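You operate a simulated robot arm through the tools that you are given. There is no shell and no other tool. Be economical: measure what you need, move in short steps, check, and stop when the job is done.

Carry out the task below with a simulated two-armed robot. There is one attempt and no reset: what you move stays moved.

JOB
Take the cap off the pink drink bottle on the green worktop and lay it down there.

It is judged by the outcome, as a careful person would: the job done as asked, and still so three seconds after it is handed in. It fails if anything else is knocked over, pushed out of place, dropped, spilled or broken. Lids that push on must go on centred and level and be pressed home; caps that screw on are set level and turned clockwise until they are tight.

ROBOT AND FRAMES
Two 7-joint arms with two-finger parallel grippers on one trunk, on a base that drives. Base frame: it is fixed to the floor where the robot stands at the start and does not move with it; the origin is under the middle of the robot, x ahead of it, y to its left, z up. Units: mm, degrees, N and s.
The left shoulder is at the start at [20, 170, 1178], the right one opposite. With the tool pointing down near the work surface each hand reaches from about 100 to 660 mm from the robot's upright axis, wherever it stands, measured 20 degrees to its own side. Payload 3.8 kg a hand.
The TCP of each hand is the grasp point between the finger pads, 30 mm short of the fingertips. In the tool frame z runs along the fingers and y along their closing line. Largest opening 110 mm; finger width 20, thickness 10; the body of the gripper, 48 by 112 mm, starts 55 mm behind the TCP.
Orientation is told as [roll, pitch, yaw] about the base's x, y, z axes, in that order, counted from this pose: with the fingers straight down and closing along the base's y, the tool's x points along the base's -x, its y along +y and its z along -z.

CONTROLS
- The arms move only by the tool servo_tool. It takes "left_deltas", "right_deltas" or both (then of equal length, played together; a hand with none holds still); each is a list of rows, each a list of 7 numbers: the shift along the base's x, y, z in cm, then the turn, a rotation vector about the base's x, y, z in degrees, then the opening in per cent of the stroke, from 0 (shut) to 100 (fully open). In form: [[tx, ty, tz, rx, ry, rz, claw], ...]. A call has 1 to 10 rows; each row shifts and turns the commanded pose from where the row before left it. A row lasts 0.2 s, in which the tool goes at most 50 mm and 8.6 degrees; a call with a longer step from one row to the next is refused whole, and so is a gripper value outside its range. A pose out of reach is approached as far as the arm can. The call stops where the force on the tool passes 40 N (or 10 N more than at its start, if that is more) or the arm is blocked; 0.2 s more then pass. The fingers move at their own pace (about 72 mm/s each) and stop on an object; they squeeze with about 42 N. The grip force told is the motor's: it shows also when the fingers shut on nothing. Time passes only in rows, and 0.2 s behind the last, so rows that do not move let the fingers close. It gives the time, the measured TCP pose, the force on the tool (base axes), the opening and the grip force at its end, in the units of the frame above (readings bear some noise), with the torque about the TCP (base axes, N m) and any sound that the robot's microphone picked up.
- Cameras (640 x 400 px; columns grow to the right, rows downward): "scene" is now at [110.3, 15.9, 1333.8]; the picture's right is [0.16, -0.99, 0.00], its down [-0.50, -0.08, -0.86] and it looks along [0.85, 0.14, -0.51] (base axes); focal length 270 px, centre (320, 200). "left" rides on the left gripper at [72, -17, -103] in its tool frame; the picture's right is [0.23, 0.97, 0.00], its down [-0.76, 0.18, -0.62] and it looks along [-0.61, 0.14, 0.78] (tool axes); focal length 222 px, centre (320, 200). "right" rides on the right gripper at [72, 17, -104] in its tool frame; the picture's right is [-0.23, 0.97, 0.00], its down [-0.76, -0.18, -0.62] and it looks along [-0.61, -0.14, 0.78] (tool axes); focal length 222 px, centre (320, 200).
- snapshot(camera): a new picture of that camera. The clock stands still meanwhile.
- slide_trunk(by): slides the trunk up (or, below 0, down) by that many mm; the arms and the scene camera ride with it, the base frame stays. It gives what a move gives, with no picture.
- steer(legs): drives the robot by 1 to 6 legs, each [ahead, turn to the left] in mm and degrees, along the robot's own axes; the way and the turn of a leg run together, so that a leg with both is an arc; at most 1500 mm and 180 degrees a leg. The arms and the cameras ride along, it lands a little off, and it stops where it bumps. It gives what a move gives.
- pan_tilt(pan, tilt): turns the head with the scene camera to pan (to the left, within 80 degrees either way) and tilt (down, from -29 to 69), counted from straight ahead of the robot. It gives what a move gives.
- pixel_to_xyz(camera, pixels): for up to 12 pixels [column, row] of the newest picture of that camera ("zoom" is the newest enlarged one), the place [x, y, z] in the base frame of the surface seen there, good to about 3 mm. The clock stands still meanwhile.
- enlarge(camera, box): a new picture of the part [left, top, right, bottom] of that camera's present view, enlarged. The clock stands still meanwhile.
- sign_off(): hands the job in; it is judged then, once.

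Keep the steps short. Do not move on a guess: measure, check each grasp and each placing, and mend mistakes. In all there are 80 turns and 58 pictures (those below and enlarged ones count). Leave the grippers open and the arms clear of the work at the hand-in unless told otherwise, and finish with a single line.

The tools are called after "Request:" as a command line: name --argument value ..., lists and objects as JSON in quotes. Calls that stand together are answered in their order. servo_tool: Moves the arms, as the interface text tells. Its arguments: {"type":"object","properties":{"left_deltas":{"type":"array","items":{"type":"array","items":{"type":"number"}}},"right_deltas":{"type":"array","items":{"type":"array","items":{"type":"number"}}}},"required":[]} The other tools are called the same way: slide_trunk (by) slides the trunk up or down; steer (legs) drives the base; pan_tilt (pan, tilt) turns the head that bears the scene camera; snapshot (camera) takes a picture; pixel_to_xyz (camera, pixels) gives the place of the surface under pixels of a picture; enlarge (camera, box) takes an enlarged picture of a part of a camera's view; sign_off () hands the job in.

At the start:

```text
t: 0.0
left_ee_pos: [431.3, 192.4, 1174.0]
left_ee_rot: [0.0, -0.1, -0.1]
left_wrist_force: [0.7, -0.2, 1.1]
left_moment: [-0.02, 0.0, -0.03]
left_width: 110.1
left_finger_force: 0.1
right_ee_pos: [544.9, -170.2, 1093.3]
right_ee_rot: [0.0, 0.0, 0.0]
right_wrist_force: [-0.2, -0.3, 0.4]
right_moment: [-0.02, 0.0, 0.0]
right_width: 110.0
right_finger_force: 0.0
trunk travel left (down, up): [-275.0, 295.0]
robot x, y, heading: [-3.1, -1.5, 0.1]
head pan, tilt: [9.5, 30.6]
```

scene: 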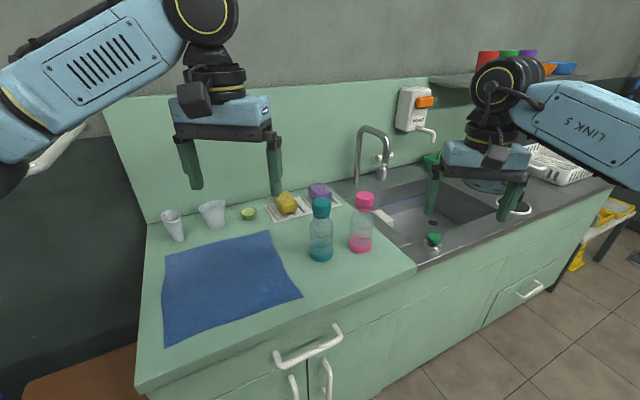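
right: 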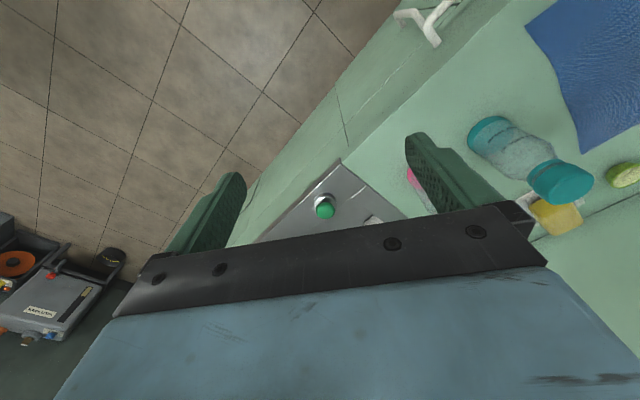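
left: 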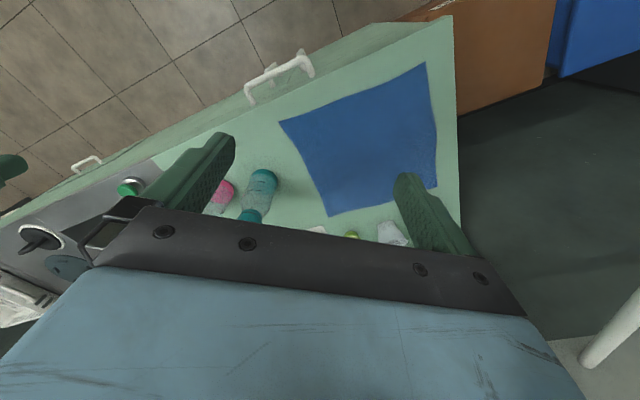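

I see the pink bottle at about (361,222) beside a teal one at (320,230). First I enlarge that area to look closely.

Request:
enlarge --camera "scene" --box '[270, 170, 430, 270]'

Request:
pixel_to_xyz --camera "scene" --pixels '[[364, 195], [364, 203], [361, 222], [360, 245], [320, 202], [320, 213], [320, 252], [340, 265], [320, 190], [230, 270], [385, 270], [287, 200]]'

```text
4.00 times, centred on (350, 220) of scene
```

zoom: 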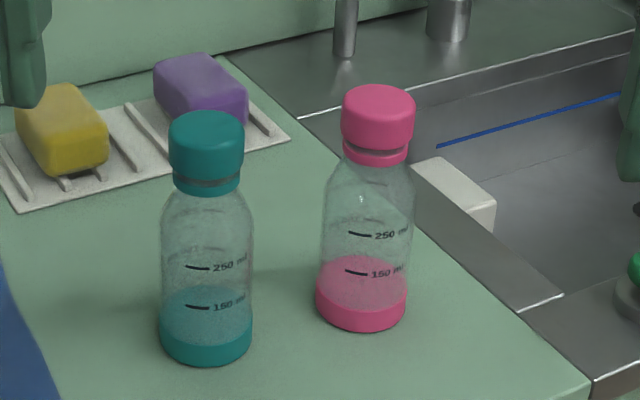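

```text
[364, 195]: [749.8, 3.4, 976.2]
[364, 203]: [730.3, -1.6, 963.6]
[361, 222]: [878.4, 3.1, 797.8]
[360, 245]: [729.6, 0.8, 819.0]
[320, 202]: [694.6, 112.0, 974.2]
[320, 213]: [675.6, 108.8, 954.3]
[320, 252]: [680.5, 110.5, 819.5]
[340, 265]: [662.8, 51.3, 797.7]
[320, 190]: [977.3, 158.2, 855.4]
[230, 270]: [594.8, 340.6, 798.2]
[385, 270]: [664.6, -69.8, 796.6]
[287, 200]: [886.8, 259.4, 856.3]
```

The pink bottle stands near (755, 3) with its top around z 976. I now measure its cap, neck and body, the counter edge, and the teal neighbour.

Request:
pixel_to_xyz --camera "zoom" --pixels '[[378, 90], [380, 108], [345, 130], [410, 130], [376, 120], [376, 142], [376, 158], [376, 163], [362, 300], [320, 300], [403, 300], [362, 325]]'

Request:
pixel_to_xyz --camera "scene" --pixels '[[412, 264], [300, 316], [145, 385], [380, 300], [330, 370], [302, 355], [319, 202], [320, 256], [400, 250], [430, 235], [432, 250], [345, 380]]'

```text
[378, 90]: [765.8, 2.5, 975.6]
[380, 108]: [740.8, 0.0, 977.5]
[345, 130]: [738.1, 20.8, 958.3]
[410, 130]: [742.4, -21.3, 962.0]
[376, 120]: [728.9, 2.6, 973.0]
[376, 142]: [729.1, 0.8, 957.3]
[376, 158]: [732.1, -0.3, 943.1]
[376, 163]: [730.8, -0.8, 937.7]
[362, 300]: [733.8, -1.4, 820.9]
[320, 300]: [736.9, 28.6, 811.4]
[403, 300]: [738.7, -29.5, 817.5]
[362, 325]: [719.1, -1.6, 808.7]
```

```text
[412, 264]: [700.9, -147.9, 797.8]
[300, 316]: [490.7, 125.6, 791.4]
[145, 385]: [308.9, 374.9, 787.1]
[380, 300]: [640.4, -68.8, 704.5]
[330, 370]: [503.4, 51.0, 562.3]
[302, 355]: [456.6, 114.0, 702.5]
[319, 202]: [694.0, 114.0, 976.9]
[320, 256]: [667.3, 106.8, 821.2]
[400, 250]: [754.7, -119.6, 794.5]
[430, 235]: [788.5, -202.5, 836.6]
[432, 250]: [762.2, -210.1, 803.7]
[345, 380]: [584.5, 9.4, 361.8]
```

The pink bottle's axis is near (752, 0). The cap spans about z 948–977 with a radius of about 23, and the body radius is about 32. The counter edge runs diagonally, 472 mm from the robot axis. My plan is for the right hand to steady the body with tilted fingers and the left hand to unscrew from above. The bottle is too far away, so I drive ahead 190 mm.

Request:
steer --legs '[[190, 0]]'

Request:
pan_tilt --pan 0 --tilt 42

Request:
snapshot --camera "scene"

```text
t: 1.6
left_ee_pos: [625.8, 190.0, 1173.2]
left_ee_rot: [0.0, 0.0, -0.1]
left_wrist_force: [-0.8, -0.1, -0.9]
left_moment: [0.0, 0.03, -0.01]
left_width: 110.0
left_finger_force: 0.1
right_ee_pos: [736.7, -171.5, 1093.5]
right_ee_rot: [0.0, 0.1, -0.2]
right_wrist_force: [-0.6, 0.2, -0.2]
right_moment: [-0.05, 0.01, 0.03]
right_width: 110.1
right_finger_force: 0.1
trunk travel left (down, up): [-275.0, 295.0]
robot x, y, heading: [195.0, -2.2, 0.0]
head pan, tilt: [9.5, 30.6]
```

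```text
t: 2.3
left_ee_pos: [624.1, 192.0, 1173.8]
left_ee_rot: [0.0, 0.0, -0.2]
left_wrist_force: [0.5, -0.2, -0.8]
left_moment: [0.0, -0.03, 0.01]
left_width: 109.9
left_finger_force: 0.1
right_ee_pos: [736.1, -171.5, 1094.5]
right_ee_rot: [0.0, 0.0, -0.1]
right_wrist_force: [0.0, -0.1, 0.0]
right_moment: [0.01, 0.02, 0.03]
right_width: 110.1
right_finger_force: 0.1
trunk travel left (down, up): [-275.0, 295.0]
robot x, y, heading: [189.8, -0.7, 0.1]
head pan, tilt: [0.0, 42.0]
```

```text
53 pictures are left
```

scene: 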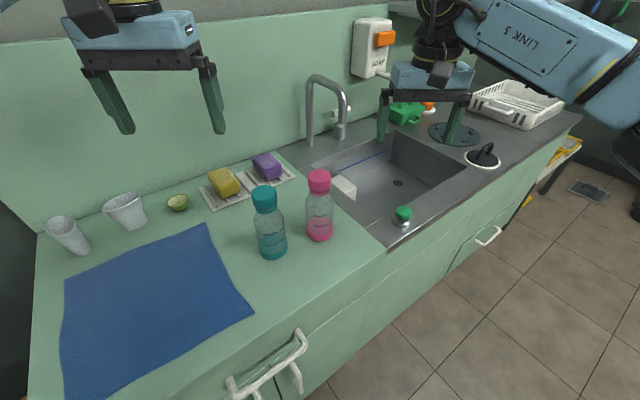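

Good, no bump. I re-measure the bottle from here.

Request:
enlarge --camera "scene" --box '[240, 160, 368, 240]'

Request:
pixel_to_xyz --camera "scene" --pixels '[[319, 172], [319, 176], [319, 186], [309, 182], [329, 182], [318, 236], [264, 190], [271, 250], [403, 212], [345, 188]]'

```text
5.00 times, centred on (304, 200) of scene
```

zoom: 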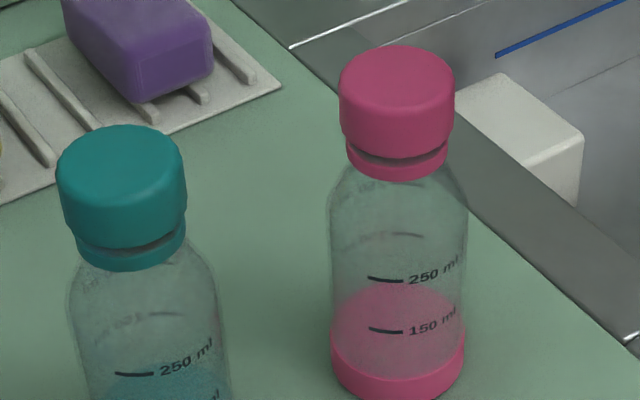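

```text
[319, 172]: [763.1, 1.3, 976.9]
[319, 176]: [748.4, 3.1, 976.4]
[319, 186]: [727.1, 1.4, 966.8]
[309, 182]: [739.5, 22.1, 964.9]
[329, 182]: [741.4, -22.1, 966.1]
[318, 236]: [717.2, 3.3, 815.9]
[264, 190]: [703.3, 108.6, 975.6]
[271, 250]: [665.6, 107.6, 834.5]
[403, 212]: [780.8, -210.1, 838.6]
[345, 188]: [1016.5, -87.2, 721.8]
```

Pink axis is about (750, 1) with body radius about 33. First I tilt the right hand 60° forward and pull it back while still high, with a 90% opening.

Request:
servo_tool --right_deltas '[[-1.37, 0, 0, 0, -7.5, 0, 90], [-1.37, 0, 0, 0, -7.5, 0, 90], [-1.37, 0, 0, 0, -7.5, 0, 90], [-1.37, 0, 0, 0, -7.5, 0, 90], [-1.37, 0, 0, 0, -7.5, 0, 90], [-1.37, 0, 0, 0, -7.5, 0, 90], [-1.37, 0, 0, 0, -7.5, 0, 90], [-1.37, 0, 0, 0, -7.5, 0, 90]]'

Request:
servo_tool --right_deltas '[[0, 2.8, -1.5, 0, 0, 6.25, 90], [0, 2.8, -1.5, 0, 0, 6.25, 90], [0, 2.8, -1.5, 0, 0, 6.25, 90], [0, 2.8, -1.5, 0, 0, 6.25, 90]]'

Request:
snapshot --camera "scene"

```text
t: 4.1
left_ee_pos: [623.2, 191.6, 1174.4]
left_ee_rot: [0.0, 0.0, -0.1]
left_wrist_force: [-0.3, 0.2, -0.3]
left_moment: [-0.02, -0.01, -0.03]
left_width: 110.1
left_finger_force: 0.0
right_ee_pos: [624.8, -174.8, 1094.6]
right_ee_rot: [0.3, -60.1, -0.3]
right_wrist_force: [-1.0, 0.4, 0.3]
right_moment: [0.0, -0.01, 0.0]
right_width: 98.8
right_finger_force: 0.1
trunk travel left (down, up): [-275.0, 295.0]
robot x, y, heading: [190.7, -1.1, -0.0]
head pan, tilt: [0.0, 42.0]
```

```text
t: 5.1
left_ee_pos: [624.3, 191.8, 1173.0]
left_ee_rot: [0.1, 0.0, -0.1]
left_wrist_force: [-0.4, -0.7, -1.0]
left_moment: [-0.02, 0.0, 0.04]
left_width: 109.6
left_finger_force: 0.0
right_ee_pos: [627.5, -62.8, 1034.3]
right_ee_rot: [0.2, -60.0, 24.8]
right_wrist_force: [-0.2, 1.1, -0.6]
right_moment: [0.01, 0.01, -0.04]
right_width: 99.0
right_finger_force: 0.1
trunk travel left (down, up): [-275.0, 295.0]
robot x, y, heading: [189.6, 1.9, -0.0]
head pan, tilt: [0.0, 42.0]
```

```text
51 pictures are left
```

scene: 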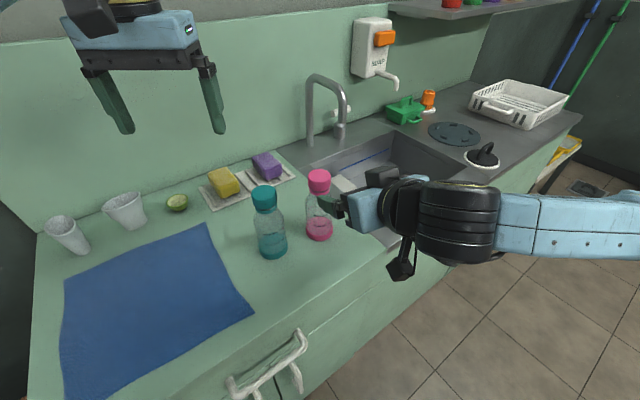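

Orientation is as wanted. The hand now goes straight down to z ≈ 865, still about 120 mm short of the bottle.

Request:
servo_tool --right_deltas '[[0, 0.2, -3.4, 0, 0, 0, 90], [0, 0.2, -3.4, 0, 0, 0, 90], [0, 0.1, -3.4, 0, 0, 0, 90], [0, 0, -3.4, 0, 0, 0, 90], [0, 0, -3.3, 0, 0, 0, 90]]'

Request:
snapshot --camera "scene"

Request:
snapshot --camera "right"

```text
t: 6.3
left_ee_pos: [623.3, 192.1, 1173.1]
left_ee_rot: [0.0, 0.1, -0.1]
left_wrist_force: [-0.6, 0.1, 0.4]
left_moment: [0.04, 0.01, 0.0]
left_width: 110.2
left_finger_force: 0.0
right_ee_pos: [627.2, -59.4, 1012.0]
right_ee_rot: [0.3, -59.9, 24.7]
right_wrist_force: [-0.8, -0.1, -0.8]
right_moment: [0.0, 0.02, 0.0]
right_width: 99.1
right_finger_force: 0.1
right hand out of reach, approached as far as the arm can: row 1, 2, 3, 4, 5
trunk travel left (down, up): [-275.0, 295.0]
robot x, y, heading: [192.6, 1.1, -0.2]
head pan, tilt: [0.0, 42.0]
```

```text
50 pictures are left
```

scene: 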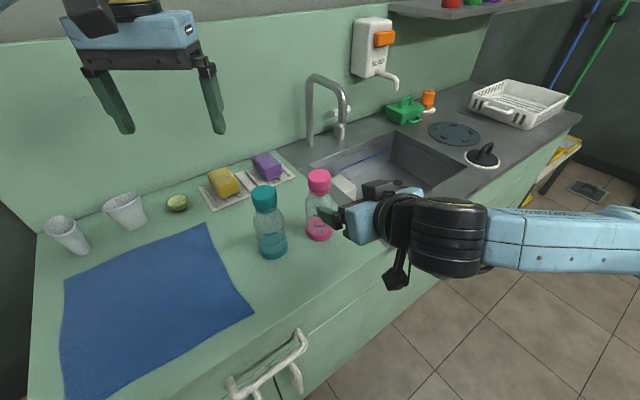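

```text
49 pictures are left
```

right: 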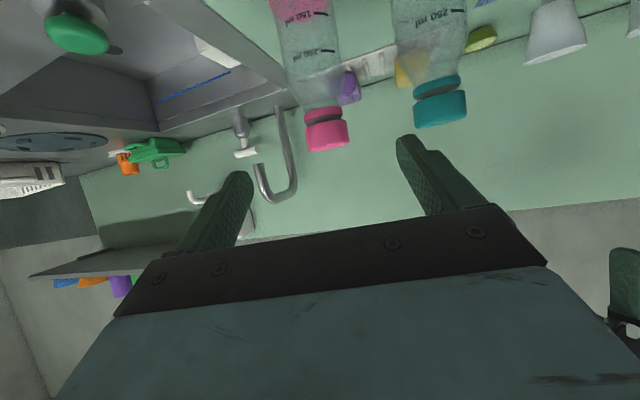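

The arm could not go lower in this posture and stopped at z 1012. Both hands are clear of everything, so I slide the trunk down 147 mm instead.

Request:
slide_trunk --by -147

Request:
snapshot --camera "scene"

Request:
snapshot --camera "right"

```text
t: 8.0
left_ee_pos: [623.8, 190.8, 1027.0]
left_ee_rot: [0.0, 0.0, -0.1]
left_wrist_force: [-0.2, 0.0, -0.9]
left_moment: [-0.01, -0.03, 0.06]
left_width: 110.0
left_finger_force: 0.0
right_ee_pos: [627.8, -60.4, 864.3]
right_ee_rot: [0.3, -60.0, 24.7]
right_wrist_force: [0.3, -0.8, -0.2]
right_moment: [0.04, -0.03, -0.01]
right_width: 99.1
right_finger_force: 0.0
trunk travel left (down, up): [-128.0, 442.0]
robot x, y, heading: [195.0, 2.9, 0.1]
head pan, tilt: [0.0, 42.0]
```

```text
48 pictures are left
```

scene: 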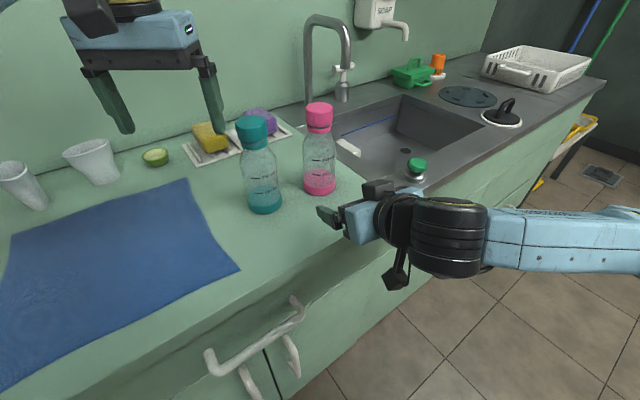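

```text
47 pictures are left
```

right: 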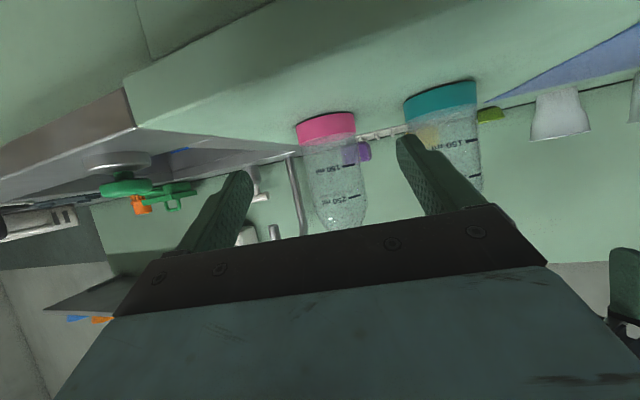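

The hand is at (628, −60, 864) and the bottle sits between the finger lines, 4 mm off centre. I advance about 70 mm toward it and check.

Request:
servo_tool --right_deltas '[[2.34, 1.17, 0, 0, 0, 0, 90], [2.34, 1.17, 0, 0, 0, 0, 90], [2.34, 1.17, 0, 0, 0, 0, 90]]'

Request:
snapshot --camera "scene"

Request:
snapshot --camera "right"

```text
t: 8.8
left_ee_pos: [624.1, 191.7, 1026.8]
left_ee_rot: [0.1, 0.0, -0.1]
left_wrist_force: [-0.4, 0.0, 0.3]
left_moment: [0.04, 0.0, -0.01]
left_width: 110.0
left_finger_force: 0.0
right_ee_pos: [698.8, -23.1, 865.1]
right_ee_rot: [0.3, -59.9, 24.5]
right_wrist_force: [0.9, -1.1, 0.1]
right_moment: [0.05, 0.0, 0.01]
right_width: 98.9
right_finger_force: 0.1
trunk travel left (down, up): [-128.0, 442.0]
robot x, y, heading: [191.1, -2.4, -0.1]
head pan, tilt: [0.0, 42.0]
```

```text
46 pictures are left
```

scene: 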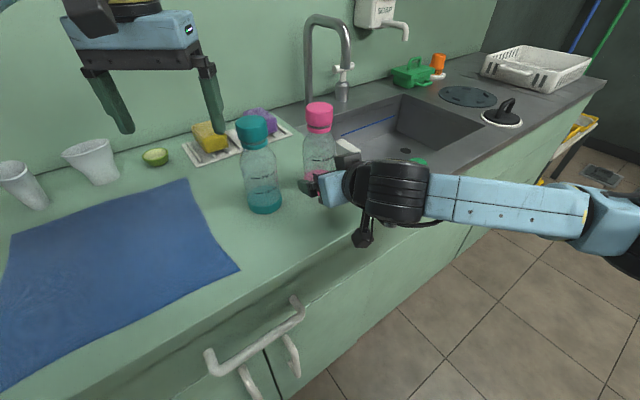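

```text
45 pictures are left
```

right: 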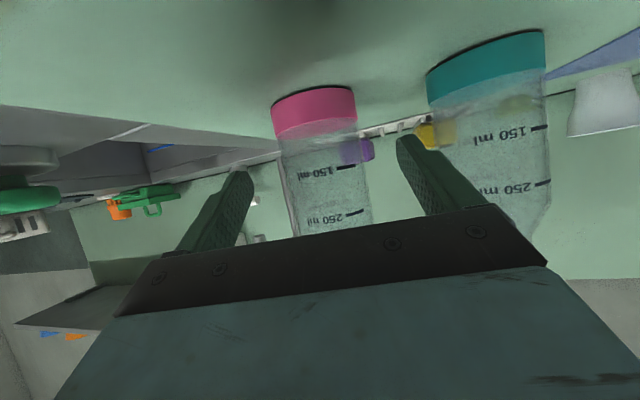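

The bottle is centred between the fingertips, which are at columns 240 and 405. I advance the last 50 mm and then close gently.

Request:
servo_tool --right_deltas '[[2.3, 1.08, 0, 0, 0, 0, 90], [2.3, 1.08, 0, 0, 0, 0, 90], [0, 0, 0, 0, 0, 0, 90]]'

Request:
enlarge --camera "scene" --box '[220, 80, 420, 240]'

Request:
snapshot --camera "right"

```text
t: 9.6
left_ee_pos: [623.5, 191.7, 1026.4]
left_ee_rot: [0.0, 0.0, -0.1]
left_wrist_force: [0.2, -0.1, -0.8]
left_moment: [0.02, 0.01, 0.04]
left_width: 110.0
left_finger_force: 0.0
right_ee_pos: [742.6, -2.2, 864.9]
right_ee_rot: [0.2, -59.9, 24.7]
right_wrist_force: [0.5, 0.6, 0.4]
right_moment: [-0.05, 0.01, 0.02]
right_width: 98.8
right_finger_force: 0.2
trunk travel left (down, up): [-128.0, 442.0]
robot x, y, heading: [190.6, 2.4, -0.3]
head pan, tilt: [0.0, 42.0]
```

```text
2.50 times, centred on (320, 160) of scene
```

zoom: 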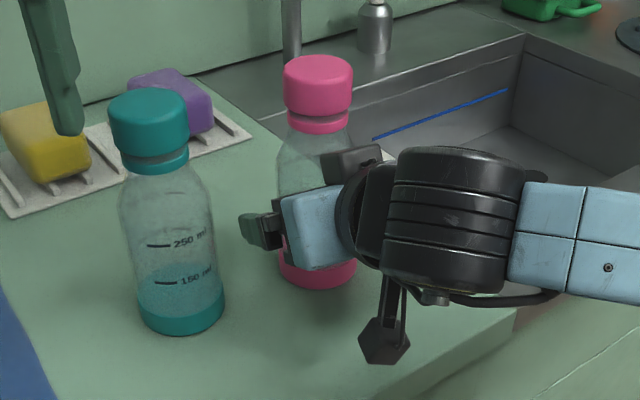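

```text
43 pictures are left
```

right: 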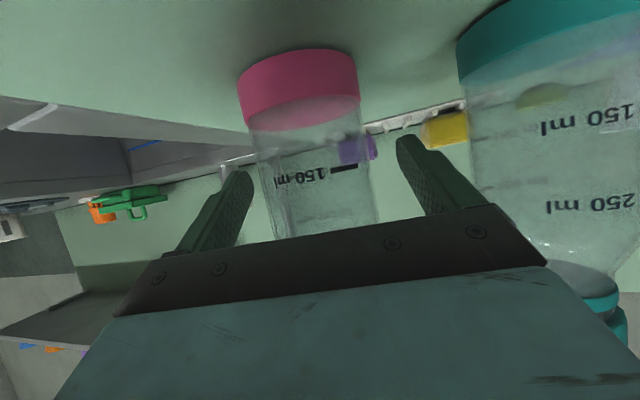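

The bottle sits between the pads. I close the right fingers on the body.

Request:
servo_tool --right_deltas '[[0, 0, 0, 0, 0, 0, 72], [0, 0, 0, 0, 0, 0, 64], [0, 0, 0, 0, 0, 0, 56], [0, 0, 0, 0, 0, 0, 48]]'

Request:
snapshot --camera "right"

Request:
enlarge --camera "scene" --box '[240, 80, 400, 180]'

Request:
pixel_to_xyz --camera "zoom" --pixels '[[318, 95], [318, 105], [318, 112], [318, 130], [318, 155], [275, 130], [360, 130], [318, 178], [318, 195]]'

```text
t: 10.6
left_ee_pos: [624.3, 191.1, 1026.4]
left_ee_rot: [0.1, 0.0, 0.0]
left_wrist_force: [-0.3, 0.4, 0.3]
left_moment: [0.01, 0.01, -0.04]
left_width: 110.0
left_finger_force: 0.0
right_ee_pos: [742.9, -2.2, 864.9]
right_ee_rot: [0.3, -59.9, 24.7]
right_wrist_force: [0.8, 0.5, 0.1]
right_moment: [-0.05, -0.05, 0.02]
right_width: 63.9
right_finger_force: 41.7
trunk travel left (down, up): [-128.0, 442.0]
robot x, y, heading: [186.7, 4.7, -0.1]
head pan, tilt: [0.0, 42.0]
```

```text
42 pictures are left
```

right: 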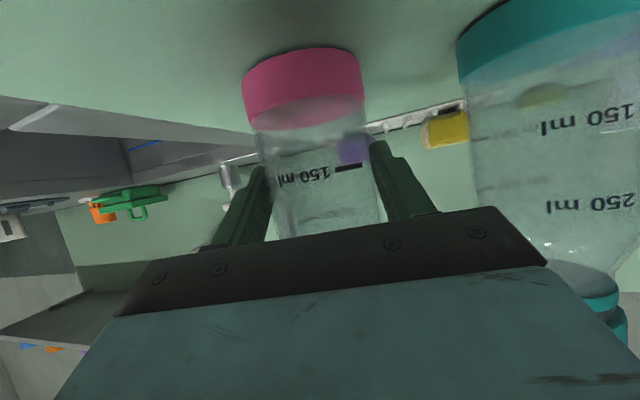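

```text
4.00 times, centred on (320, 130) of scene
```

zoom: 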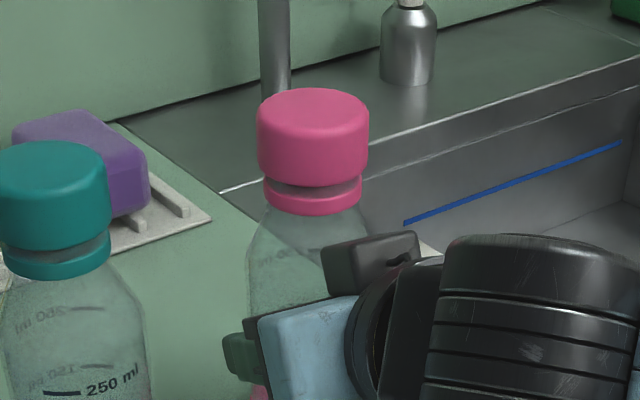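

```text
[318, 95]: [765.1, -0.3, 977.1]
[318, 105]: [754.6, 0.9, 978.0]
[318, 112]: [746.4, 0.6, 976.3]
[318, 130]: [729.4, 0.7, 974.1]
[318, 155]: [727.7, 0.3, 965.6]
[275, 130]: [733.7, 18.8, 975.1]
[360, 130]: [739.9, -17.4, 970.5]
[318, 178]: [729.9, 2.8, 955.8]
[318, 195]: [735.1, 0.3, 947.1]
```

The body is held at 64 mm width and 42 N, and the cap has not moved, with its centre near (751, 0) and top at z 977. I bring the left hand over it at z ≈ 1050, pre-turned by −40° so there is room to unscrew counter-clockwise.

Request:
servo_tool --left_deltas '[[0, 0, 2.5, 0, 0, -5, 80], [1.8, -2.73, 0, 0, 0, -5, 80], [1.8, -2.73, 0, 0, 0, -5, 80], [1.8, -2.73, 0, 0, 0, -5, 80], [1.8, -2.73, 0, 0, 0, -5, 80], [1.8, -2.73, 0, 0, 0, -5, 80], [1.8, -2.73, 0, 0, 0, -5, 80], [1.8, -2.73, 0, 0, 0, -5, 80]]'

Request:
snapshot --camera "left"

Request:
snapshot --camera "scene"

```text
t: 12.4
left_ee_pos: [746.9, -2.2, 1052.8]
left_ee_rot: [0.2, 0.0, -40.2]
left_wrist_force: [-0.5, 0.0, -0.8]
left_moment: [0.06, 0.01, -0.02]
left_width: 88.0
left_finger_force: 0.0
right_ee_pos: [743.2, -4.6, 865.3]
right_ee_rot: [0.4, -60.0, 24.6]
right_wrist_force: [-0.2, -1.2, 2.5]
right_moment: [-0.13, 0.02, -0.01]
right_width: 64.1
right_finger_force: 42.1
trunk travel left (down, up): [-128.0, 442.0]
robot x, y, heading: [190.9, -2.1, 0.1]
head pan, tilt: [0.0, 42.0]
```

```text
40 pictures are left
```

left: 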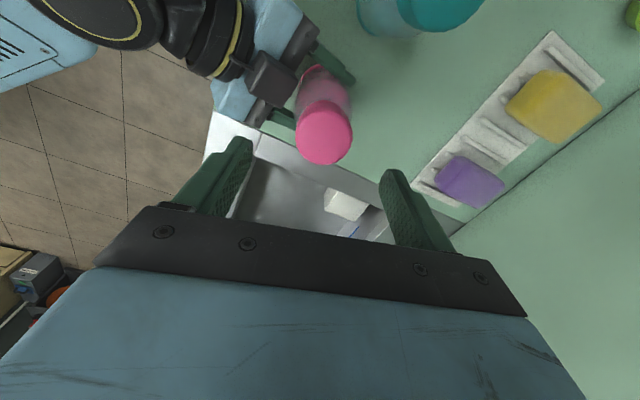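

```text
39 pictures are left
```

scene: 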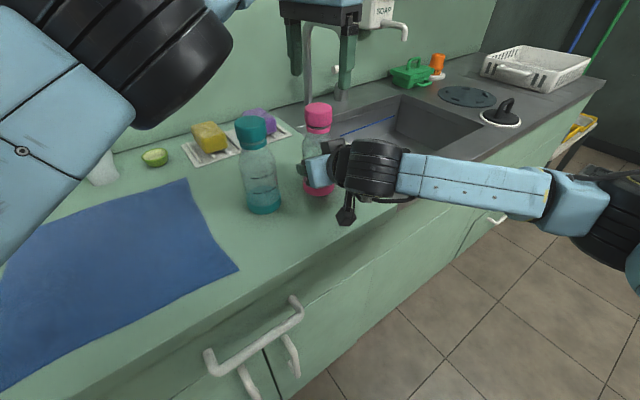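

The cap top is at about (324,140) in the left view. I measure its rim to align the hand.

Request:
pixel_to_xyz --camera "left" --pixels '[[325, 136], [303, 138], [346, 134], [325, 120], [324, 155], [310, 110], [320, 90]]'

Request:
servo_tool --left_deltas '[[0, 0, 0, 0, 0, 0, 80]]'

```text
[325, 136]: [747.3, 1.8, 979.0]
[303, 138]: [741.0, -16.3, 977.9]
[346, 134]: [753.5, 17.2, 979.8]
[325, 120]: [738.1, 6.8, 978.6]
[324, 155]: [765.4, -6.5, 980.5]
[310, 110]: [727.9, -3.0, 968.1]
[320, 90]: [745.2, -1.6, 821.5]
```

```text
t: 12.8
left_ee_pos: [747.3, -0.2, 1052.2]
left_ee_rot: [0.1, 0.0, -40.1]
left_wrist_force: [1.2, 1.0, 0.3]
left_moment: [0.01, -0.03, 0.01]
left_width: 88.1
left_finger_force: 0.0
right_ee_pos: [743.2, -2.7, 864.1]
right_ee_rot: [0.2, -60.0, 24.6]
right_wrist_force: [-0.3, -1.1, 2.6]
right_moment: [-0.14, -0.02, -0.04]
right_width: 64.5
right_finger_force: 42.1
trunk travel left (down, up): [-128.0, 442.0]
robot x, y, heading: [191.1, -3.0, -0.2]
head pan, tilt: [0.0, 42.0]
```

Cap centre is about (750, 0.5) and the TCP at (747, −1). I shift 3 mm and lower to z ≈ 974, so the fingertips sit just at the cap's lower rim.

Request:
servo_tool --left_deltas '[[0.3, 0.1, -2.6, 0, 0, 0, 80], [0, 0, -2.6, 0, 0, 0, 80], [0, 0, -2.6, 0, 0, 0, 80], [0, 0, 0, 0, 0, 0, 80]]'

Request:
enlarge --camera "scene" --box '[240, 60, 400, 160]'

Request:
snapshot --camera "left"

```text
t: 13.8
left_ee_pos: [753.1, 2.4, 972.1]
left_ee_rot: [0.0, 0.0, -40.1]
left_wrist_force: [-1.1, -0.7, -0.2]
left_moment: [0.03, -0.02, 0.05]
left_width: 87.9
left_finger_force: 0.0
right_ee_pos: [744.3, -2.2, 865.5]
right_ee_rot: [0.2, -60.0, 24.7]
right_wrist_force: [-0.1, 0.6, 0.9]
right_moment: [-0.02, -0.06, 0.05]
right_width: 64.2
right_finger_force: 42.7
trunk travel left (down, up): [-128.0, 442.0]
robot x, y, heading: [191.2, -1.2, -0.1]
head pan, tilt: [0.0, 42.0]
```

```text
4.00 times, centred on (320, 110) of scene
```

zoom: 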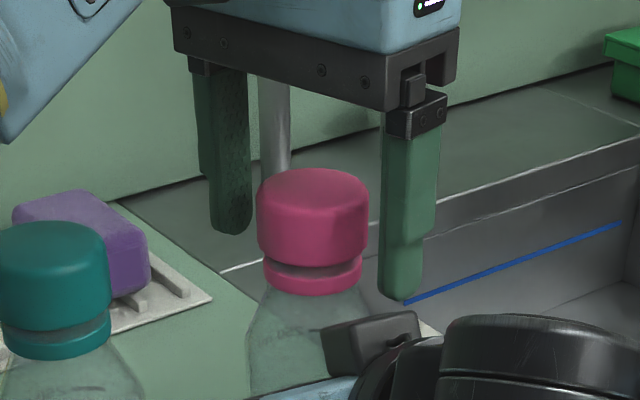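

```text
37 pictures are left
```

left: 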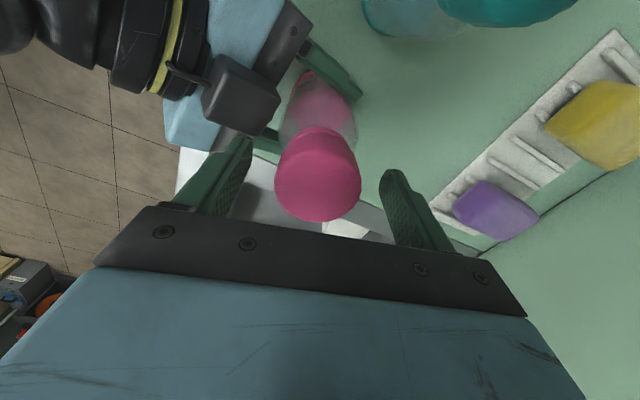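

The cap sits between the pads. I close the left fingers on it.

Request:
servo_tool --left_deltas '[[0, 0, 0, 0, 0, 0, 60], [0, 0, 0, 0, 0, 0, 48], [0, 0, 0, 0, 0, 0, 40], [0, 0, 0, 0, 0, 0, 30], [0, 0, 0, 0, 0, 0, 30]]'

Request:
enlarge --camera "scene" --box '[240, 60, 400, 160]'

```text
t: 15.0
left_ee_pos: [754.3, 1.4, 972.9]
left_ee_rot: [0.0, 0.1, -40.1]
left_wrist_force: [-0.1, 0.9, 0.2]
left_moment: [0.0, -0.01, -0.03]
left_width: 45.7
left_finger_force: 41.9
right_ee_pos: [743.5, -2.5, 865.3]
right_ee_rot: [0.2, -60.0, 24.7]
right_wrist_force: [0.5, -0.1, 1.3]
right_moment: [-0.06, -0.08, 0.02]
right_width: 64.1
right_finger_force: 42.0
trunk travel left (down, up): [-128.0, 442.0]
robot x, y, heading: [191.8, 1.9, -0.1]
head pan, tilt: [0.0, 42.0]
heard: snap
```

```text
4.00 times, centred on (320, 110) of scene
```

zoom: 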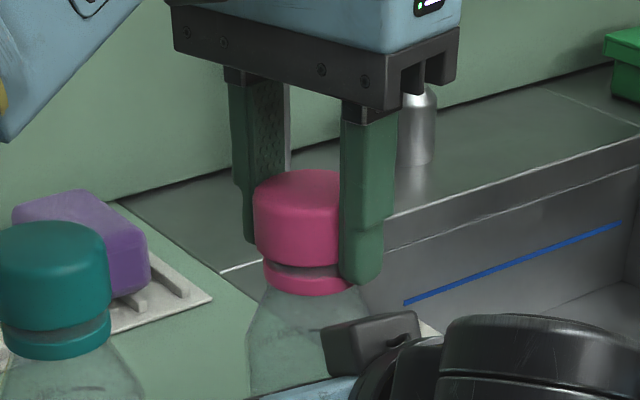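

Gripped at 45.7 mm and 42 N, and I heard a "snap" as the fingers closed. I turn 15° counter-clockwise and read the torque.

Request:
servo_tool --left_deltas '[[0, 0, 0, 0, 0, 5, 30], [0, 0, 0, 0, 0, 5, 30], [0, 0, 0, 0, 0, 5, 30]]'

Request:
enlarge --camera "scene" --box '[240, 60, 400, 160]'

```text
t: 15.8
left_ee_pos: [753.8, 0.8, 972.8]
left_ee_rot: [0.1, 0.0, -25.0]
left_wrist_force: [-0.7, 0.0, 0.1]
left_moment: [-0.02, 0.02, 0.04]
left_width: 45.6
left_finger_force: 41.5
right_ee_pos: [742.0, -2.1, 864.8]
right_ee_rot: [0.3, -60.1, 24.7]
right_wrist_force: [0.9, 0.6, 1.5]
right_moment: [-0.08, -0.08, 0.03]
right_width: 64.2
right_finger_force: 41.6
trunk travel left (down, up): [-128.0, 442.0]
robot x, y, heading: [192.1, -1.2, -0.0]
head pan, tilt: [0.0, 42.0]
```

```text
4.00 times, centred on (320, 110) of scene
```

zoom: 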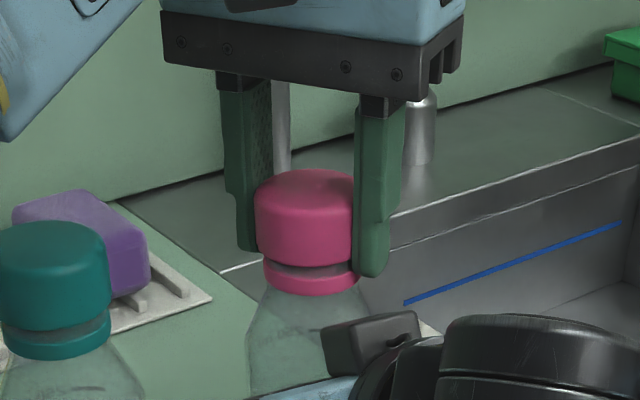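

The turn met no resistance. I continue another 50° counter-clockwise, watching forces.

Request:
servo_tool --left_deltas '[[0, 0, 0, 0, 0, 7, 30], [0, 0, 0, 0, 0, 7, 30], [0, 0, 0, 0, 0, 7, 30], [0, 0, 0, 0, 0, 7, 30], [0, 0, 0, 0, 0, 7, 30], [0, 0, 0, 0, 0, 7, 30], [0, 0, 0, 0, 0, 8, 30]]'

Request:
enlarge --camera "scene" --box '[240, 60, 400, 160]'

```text
t: 17.4
left_ee_pos: [751.7, 1.9, 974.7]
left_ee_rot: [0.0, 0.0, 25.1]
left_wrist_force: [0.1, 1.0, 0.1]
left_moment: [0.0, 0.0, -0.02]
left_width: 45.8
left_finger_force: 41.8
right_ee_pos: [742.9, -2.3, 866.2]
right_ee_rot: [0.3, -59.9, 24.7]
right_wrist_force: [0.3, 0.3, 2.3]
right_moment: [-0.08, -0.02, 0.03]
right_width: 63.8
right_finger_force: 42.4
trunk travel left (down, up): [-128.0, 442.0]
robot x, y, heading: [191.9, 2.2, -0.5]
head pan, tilt: [0.0, 42.0]
```

```text
4.00 times, centred on (320, 110) of scene
```

zoom: 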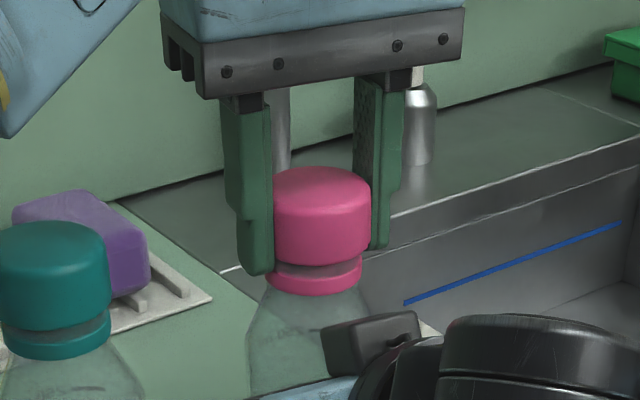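

The gap under the cap has widened slightly, so it is unscrewing. I keep turning, with a slight rise to follow the thread.

Request:
servo_tool --left_deltas '[[0, 0, 0.01, 0, 0, 8, 30], [0, 0, 0.01, 0, 0, 8, 30], [0, 0, 0.01, 0, 0, 8, 30], [0, 0, 0.01, 0, 0, 8, 30], [0, 0, 0.01, 0, 0, 8, 30], [0, 0, 0.01, 0, 0, 8, 30], [0, 0, 0.01, 0, 0, 8, 30], [0, 0, 0.01, 0, 0, 8, 30]]'

Request:
enlarge --camera "scene" --box '[240, 60, 400, 160]'

```text
t: 19.2
left_ee_pos: [752.8, 1.2, 975.5]
left_ee_rot: [0.0, 0.0, 89.0]
left_wrist_force: [-0.1, -0.7, 0.4]
left_moment: [0.0, -0.03, 0.0]
left_width: 45.5
left_finger_force: 41.7
right_ee_pos: [742.7, -2.2, 864.9]
right_ee_rot: [0.2, -60.0, 24.7]
right_wrist_force: [0.4, -0.4, 2.0]
right_moment: [-0.09, -0.03, 0.0]
right_width: 64.3
right_finger_force: 42.2
trunk travel left (down, up): [-128.0, 442.0]
robot x, y, heading: [191.4, 1.1, -0.2]
head pan, tilt: [0.0, 42.0]
```

```text
4.00 times, centred on (320, 110) of scene
```

zoom: 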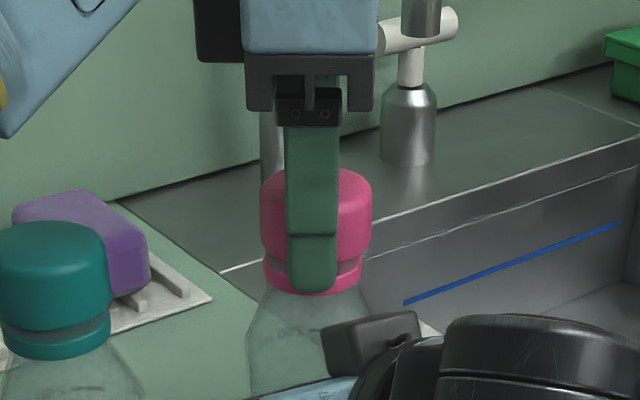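

The wrist still has range. I continue another 64°.

Request:
servo_tool --left_deltas '[[0, 0, 0.02, 0, 0, 8, 30], [0, 0, 0.01, 0, 0, 8, 30], [0, 0, 0.02, 0, 0, 8, 30], [0, 0, 0.01, 0, 0, 8, 30], [0, 0, 0.02, 0, 0, 8, 30], [0, 0, 0.01, 0, 0, 8, 30], [0, 0, 0.02, 0, 0, 8, 30], [0, 0, 0.01, 0, 0, 8, 30]]'

Request:
enlarge --camera "scene" --box '[240, 60, 400, 160]'

```text
t: 21.0
left_ee_pos: [769.1, 10.2, 977.3]
left_ee_rot: [0.5, 0.2, 152.3]
left_wrist_force: [-7.0, -22.5, 8.6]
left_moment: [-0.81, 0.59, 0.29]
left_width: 45.8
left_finger_force: 42.2
left hand out of reach, approached as far as the arm can: row 6, 7, 8
right_ee_pos: [740.0, 1.9, 866.7]
right_ee_rot: [0.2, -60.2, 25.3]
right_wrist_force: [9.7, 25.1, 0.8]
right_moment: [-1.44, 0.04, 0.31]
right_width: 64.4
right_finger_force: 41.8
trunk travel left (down, up): [-128.0, 442.0]
robot x, y, heading: [193.0, 1.2, 0.1]
head pan, tilt: [0.0, 42.0]
```

```text
4.00 times, centred on (320, 110) of scene
```

zoom: 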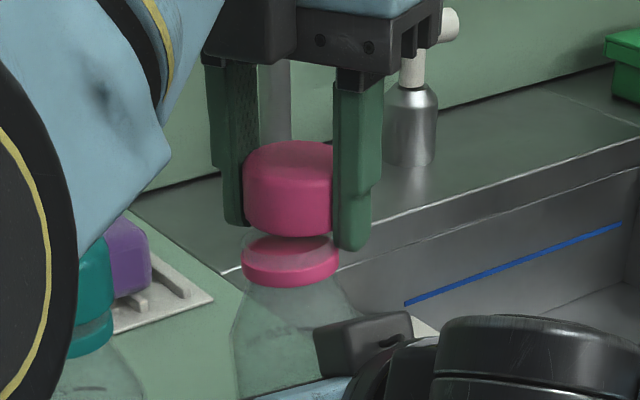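

The arm ran out of reach and shifted sideways, so there is now a 22 N side load. I turn back 24° to return to a reachable pose and unload.

Request:
servo_tool --left_deltas '[[0, 0, 0, 0, 0, -8, 30], [0, 0, 0, 0, 0, -8, 30], [0, 0, 0, 0, 0, -8, 30], [0, 0, 0, 0, 0, 0, 30]]'

Request:
snapshot --camera "scene"

Request:
enlarge --camera "scene" --box '[240, 60, 400, 160]'

```text
t: 22.0
left_ee_pos: [770.5, 11.9, 977.2]
left_ee_rot: [0.1, 0.2, 128.5]
left_wrist_force: [3.2, -25.8, 10.6]
left_moment: [-0.88, -0.02, 0.68]
left_width: 45.7
left_finger_force: 41.8
right_ee_pos: [740.2, 0.2, 865.6]
right_ee_rot: [0.4, -60.1, 25.0]
right_wrist_force: [-4.9, 27.0, 0.9]
right_moment: [-1.68, -0.04, 0.2]
right_width: 64.0
right_finger_force: 41.2
trunk travel left (down, up): [-128.0, 442.0]
robot x, y, heading: [190.9, -1.3, 0.3]
head pan, tilt: [0.0, 42.0]
```

```text
31 pictures are left
```

scene: 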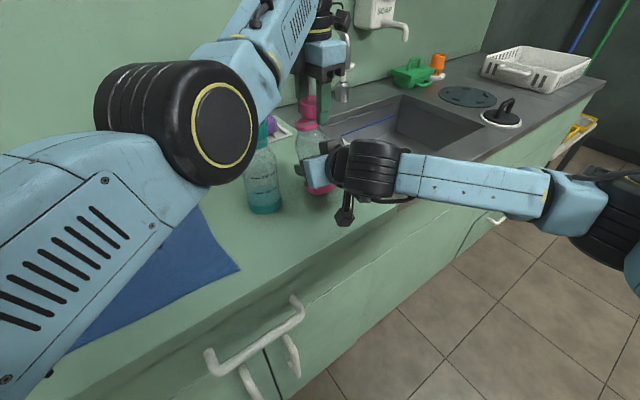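

```text
4.00 times, centred on (320, 110) of scene
```

zoom: 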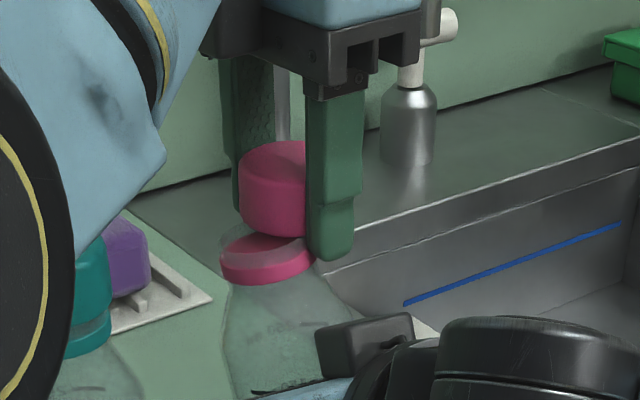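

The pose stayed shifted by (+18, +10) mm and tilts the bottle. I move the left hand back by that amount in small steps to right the bottle.

Request:
servo_tool --left_deltas '[[-0.4, -0.3, 0, 0, 0, 0, 30], [-0.4, -0.3, 0, 0, 0, 0, 30], [-0.4, -0.2, 0, 0, 0, 0, 30], [0, 0, 0, 0, 0, 0, 30]]'

Request:
enlarge --camera "scene" --box '[240, 60, 400, 160]'

```text
t: 23.0
left_ee_pos: [769.0, 4.5, 977.7]
left_ee_rot: [-0.1, -0.1, 129.0]
left_wrist_force: [2.2, 4.2, -0.7]
left_moment: [0.09, -0.05, 0.02]
left_width: 45.7
left_finger_force: 42.0
left hand out of reach, approached as far as the arm can: row 2
right_ee_pos: [743.6, -4.7, 864.5]
right_ee_rot: [0.3, -59.9, 24.6]
right_wrist_force: [-3.8, -3.4, 0.0]
right_moment: [0.4, -0.23, -0.07]
right_width: 60.6
right_finger_force: 41.8
trunk travel left (down, up): [-128.0, 442.0]
robot x, y, heading: [193.6, -0.4, -0.1]
head pan, tilt: [0.0, 42.0]
```

```text
4.00 times, centred on (320, 110) of scene
```

zoom: 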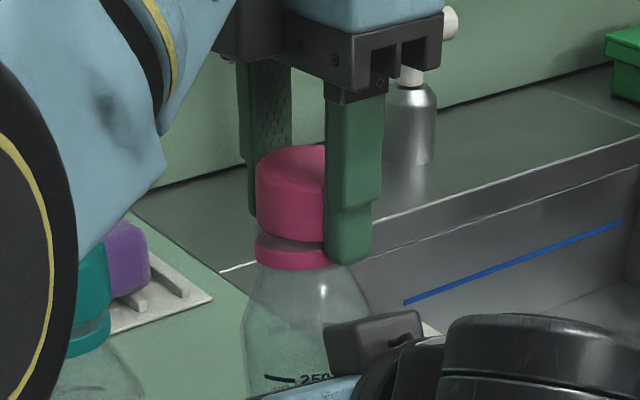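

Side loads are gone, but the right grip now reads 60.6 mm. That means the bottle has slid toward the fingertips. I look from the right camera and the scene camera.

Request:
snapshot --camera "right"

Request:
enlarge --camera "scene" --box '[240, 90, 400, 230]'

```text
28 pictures are left
```

right: 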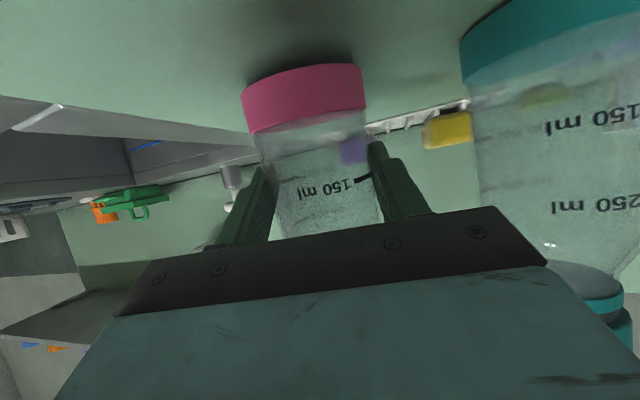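

```text
2.86 times, centred on (320, 160) of scene
```

zoom: 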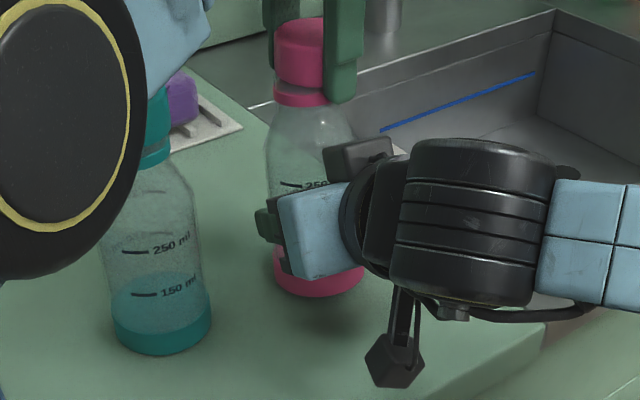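

Request:
pixel_to_xyz --camera "zoom" --pixels '[[318, 290], [318, 280], [300, 245], [300, 200], [295, 165], [300, 130], [300, 100], [300, 70], [300, 27], [320, 305], [155, 340], [150, 160]]'

```text
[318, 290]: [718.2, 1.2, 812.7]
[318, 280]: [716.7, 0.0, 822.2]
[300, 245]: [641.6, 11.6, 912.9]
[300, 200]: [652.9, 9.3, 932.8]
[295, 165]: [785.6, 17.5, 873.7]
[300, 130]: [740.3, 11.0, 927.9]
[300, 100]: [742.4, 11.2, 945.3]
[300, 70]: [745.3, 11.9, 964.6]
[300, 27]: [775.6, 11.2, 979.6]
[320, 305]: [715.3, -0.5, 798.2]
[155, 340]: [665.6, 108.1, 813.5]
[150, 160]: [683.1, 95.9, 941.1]
```

The base is still at its original spot, but the neck leans about 15 mm forward, roughly 6°. I rotate the left wrist back to about 89° where it reaches freely, while bringing the cap back over the base.

Request:
servo_tool --left_deltas '[[0, 0, 0, 0, 0, -8, 30], [0, 0, 0, 0, 0, -8, 30], [-0.4, -0.1, 0, 0, 0, -8, 30], [-0.4, -0.1, 0, 0, 0, -8, 30], [-0.4, -0.1, 0, 0, 0, -8, 30], [-0.4, 0, 0, 0, 0, 0, 30], [0, 0, 0, 0, 0, 0, 30]]'

Request:
enlarge --camera "scene" --box '[240, 60, 400, 200]'

```text
t: 24.6
left_ee_pos: [762.8, -5.1, 979.6]
left_ee_rot: [0.0, 0.0, 88.8]
left_wrist_force: [0.0, -0.9, -0.1]
left_moment: [-0.04, 0.02, -0.02]
left_width: 45.4
left_finger_force: 42.1
left hand out of reach, approached as far as the arm can: row 3, 4, 5, 6
right_ee_pos: [743.1, -1.9, 864.4]
right_ee_rot: [0.1, -60.1, 24.7]
right_wrist_force: [-0.5, 0.0, -0.6]
right_moment: [0.0, 0.0, -0.03]
right_width: 60.3
right_finger_force: 41.4
trunk travel left (down, up): [-128.0, 442.0]
robot x, y, heading: [188.9, -2.4, -0.1]
head pan, tilt: [0.0, 42.0]
```

```text
2.86 times, centred on (320, 130) of scene
```

zoom: 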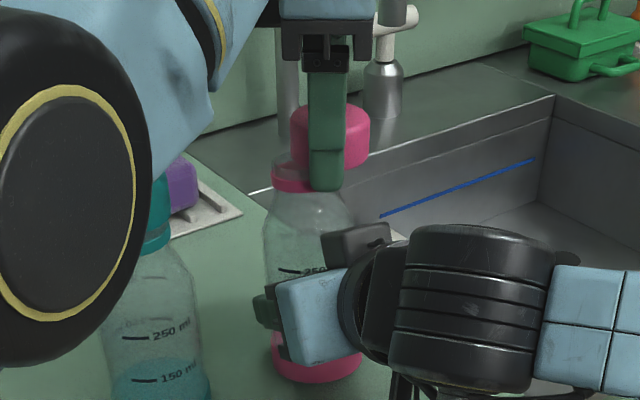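

The cap is now visibly off the neck, shifted right with zero load. I lift the left hand straight up, checking forces.

Request:
servo_tool --left_deltas '[[0, 0, 0.5, 0, 0, 0, 30], [0, 0, 1, 0, 0, 0, 30], [0, 0, 1.5, 0, 0, 0, 30], [0, 0, 2, 0, 0, 0, 30], [0, 0, 2, 0, 0, 0, 30]]'

Request:
snapshot --camera "scene"

Request:
snapshot --camera "left"

```text
t: 25.8
left_ee_pos: [750.7, 3.0, 1045.4]
left_ee_rot: [-0.1, 0.0, 89.0]
left_wrist_force: [0.3, -0.7, -0.9]
left_moment: [-0.02, -0.01, -0.01]
left_width: 45.5
left_finger_force: 42.1
left hand out of reach, approached as far as the arm can: row 4, 5
right_ee_pos: [743.3, -2.3, 864.8]
right_ee_rot: [0.1, -60.0, 24.7]
right_wrist_force: [-0.4, -0.2, -1.5]
right_moment: [-0.02, 0.02, 0.0]
right_width: 60.2
right_finger_force: 42.0
trunk travel left (down, up): [-128.0, 442.0]
robot x, y, heading: [192.0, -2.3, -0.2]
head pan, tilt: [0.0, 42.0]
```

```text
25 pictures are left
```

scene: 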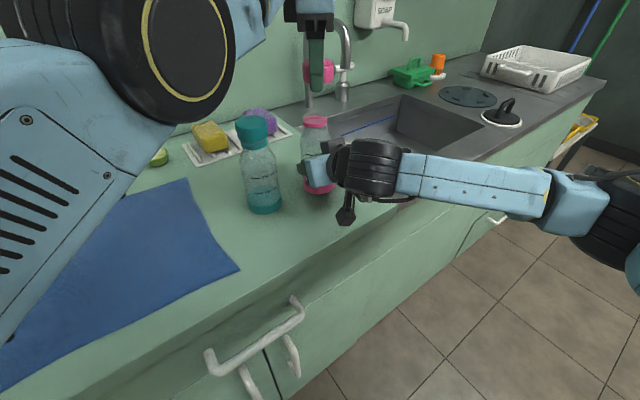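

```text
24 pictures are left
```

left: 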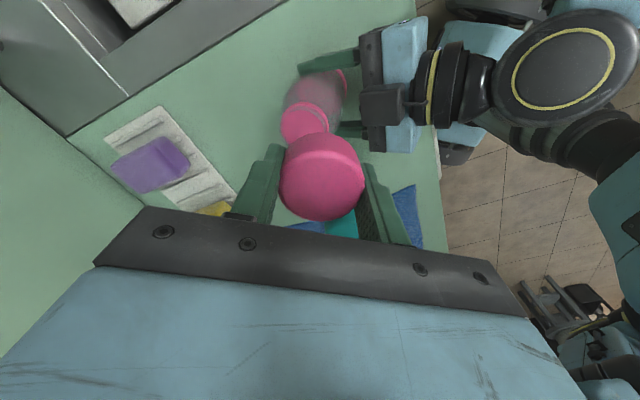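

The cap is off and held. I unwind the left wrist toward yaw 0 while it stays high.

Request:
servo_tool --left_deltas '[[0, 0, 0, 0, 0, -8, 30], [0, 0, 0, 0, 0, -8, 30], [0, 0, 0, 0, 0, -8, 30], [0, 0, 0, 0, 0, -8, 30], [0, 0, 0, 0, 0, -8, 30], [0, 0, 0, 0, 0, -8, 30], [0, 0, 0, 0, 0, -8, 30], [0, 0, 0, 0, 0, -8, 30], [0, 0, 0, 0, 0, -8, 30], [0, 0, 0, 0, 0, -8, 30]]'

Request:
enlarge --camera "scene" --box '[220, 80, 400, 240]'

Request:
snapshot --camera "left"

```text
t: 28.0
left_ee_pos: [750.4, 2.5, 1044.0]
left_ee_rot: [0.0, -0.1, 8.7]
left_wrist_force: [0.0, 0.0, 0.3]
left_moment: [-0.02, 0.01, 0.01]
left_width: 45.9
left_finger_force: 41.7
right_ee_pos: [743.0, -2.6, 864.8]
right_ee_rot: [0.3, -60.0, 24.7]
right_wrist_force: [0.7, -0.1, -1.7]
right_moment: [0.0, 0.0, -0.01]
right_width: 60.2
right_finger_force: 41.7
trunk travel left (down, up): [-128.0, 442.0]
robot x, y, heading: [191.4, -1.2, 0.1]
head pan, tilt: [0.0, 42.0]
```

```text
2.50 times, centred on (310, 160) of scene
```

zoom: 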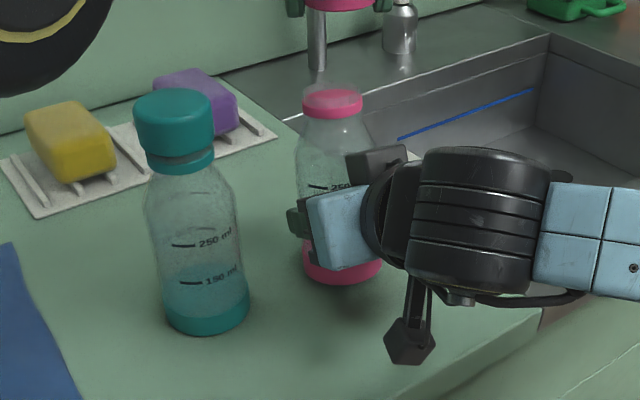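

```text
22 pictures are left
```

left: 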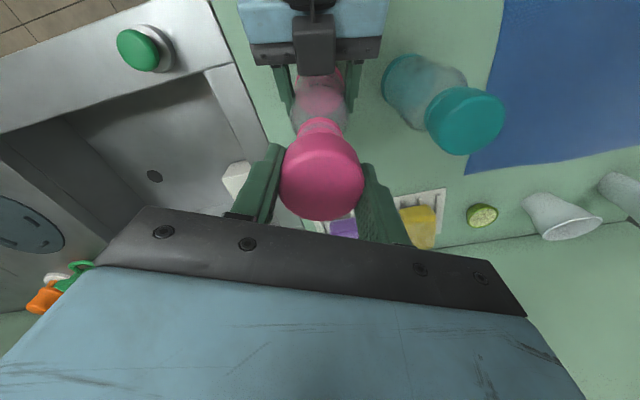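

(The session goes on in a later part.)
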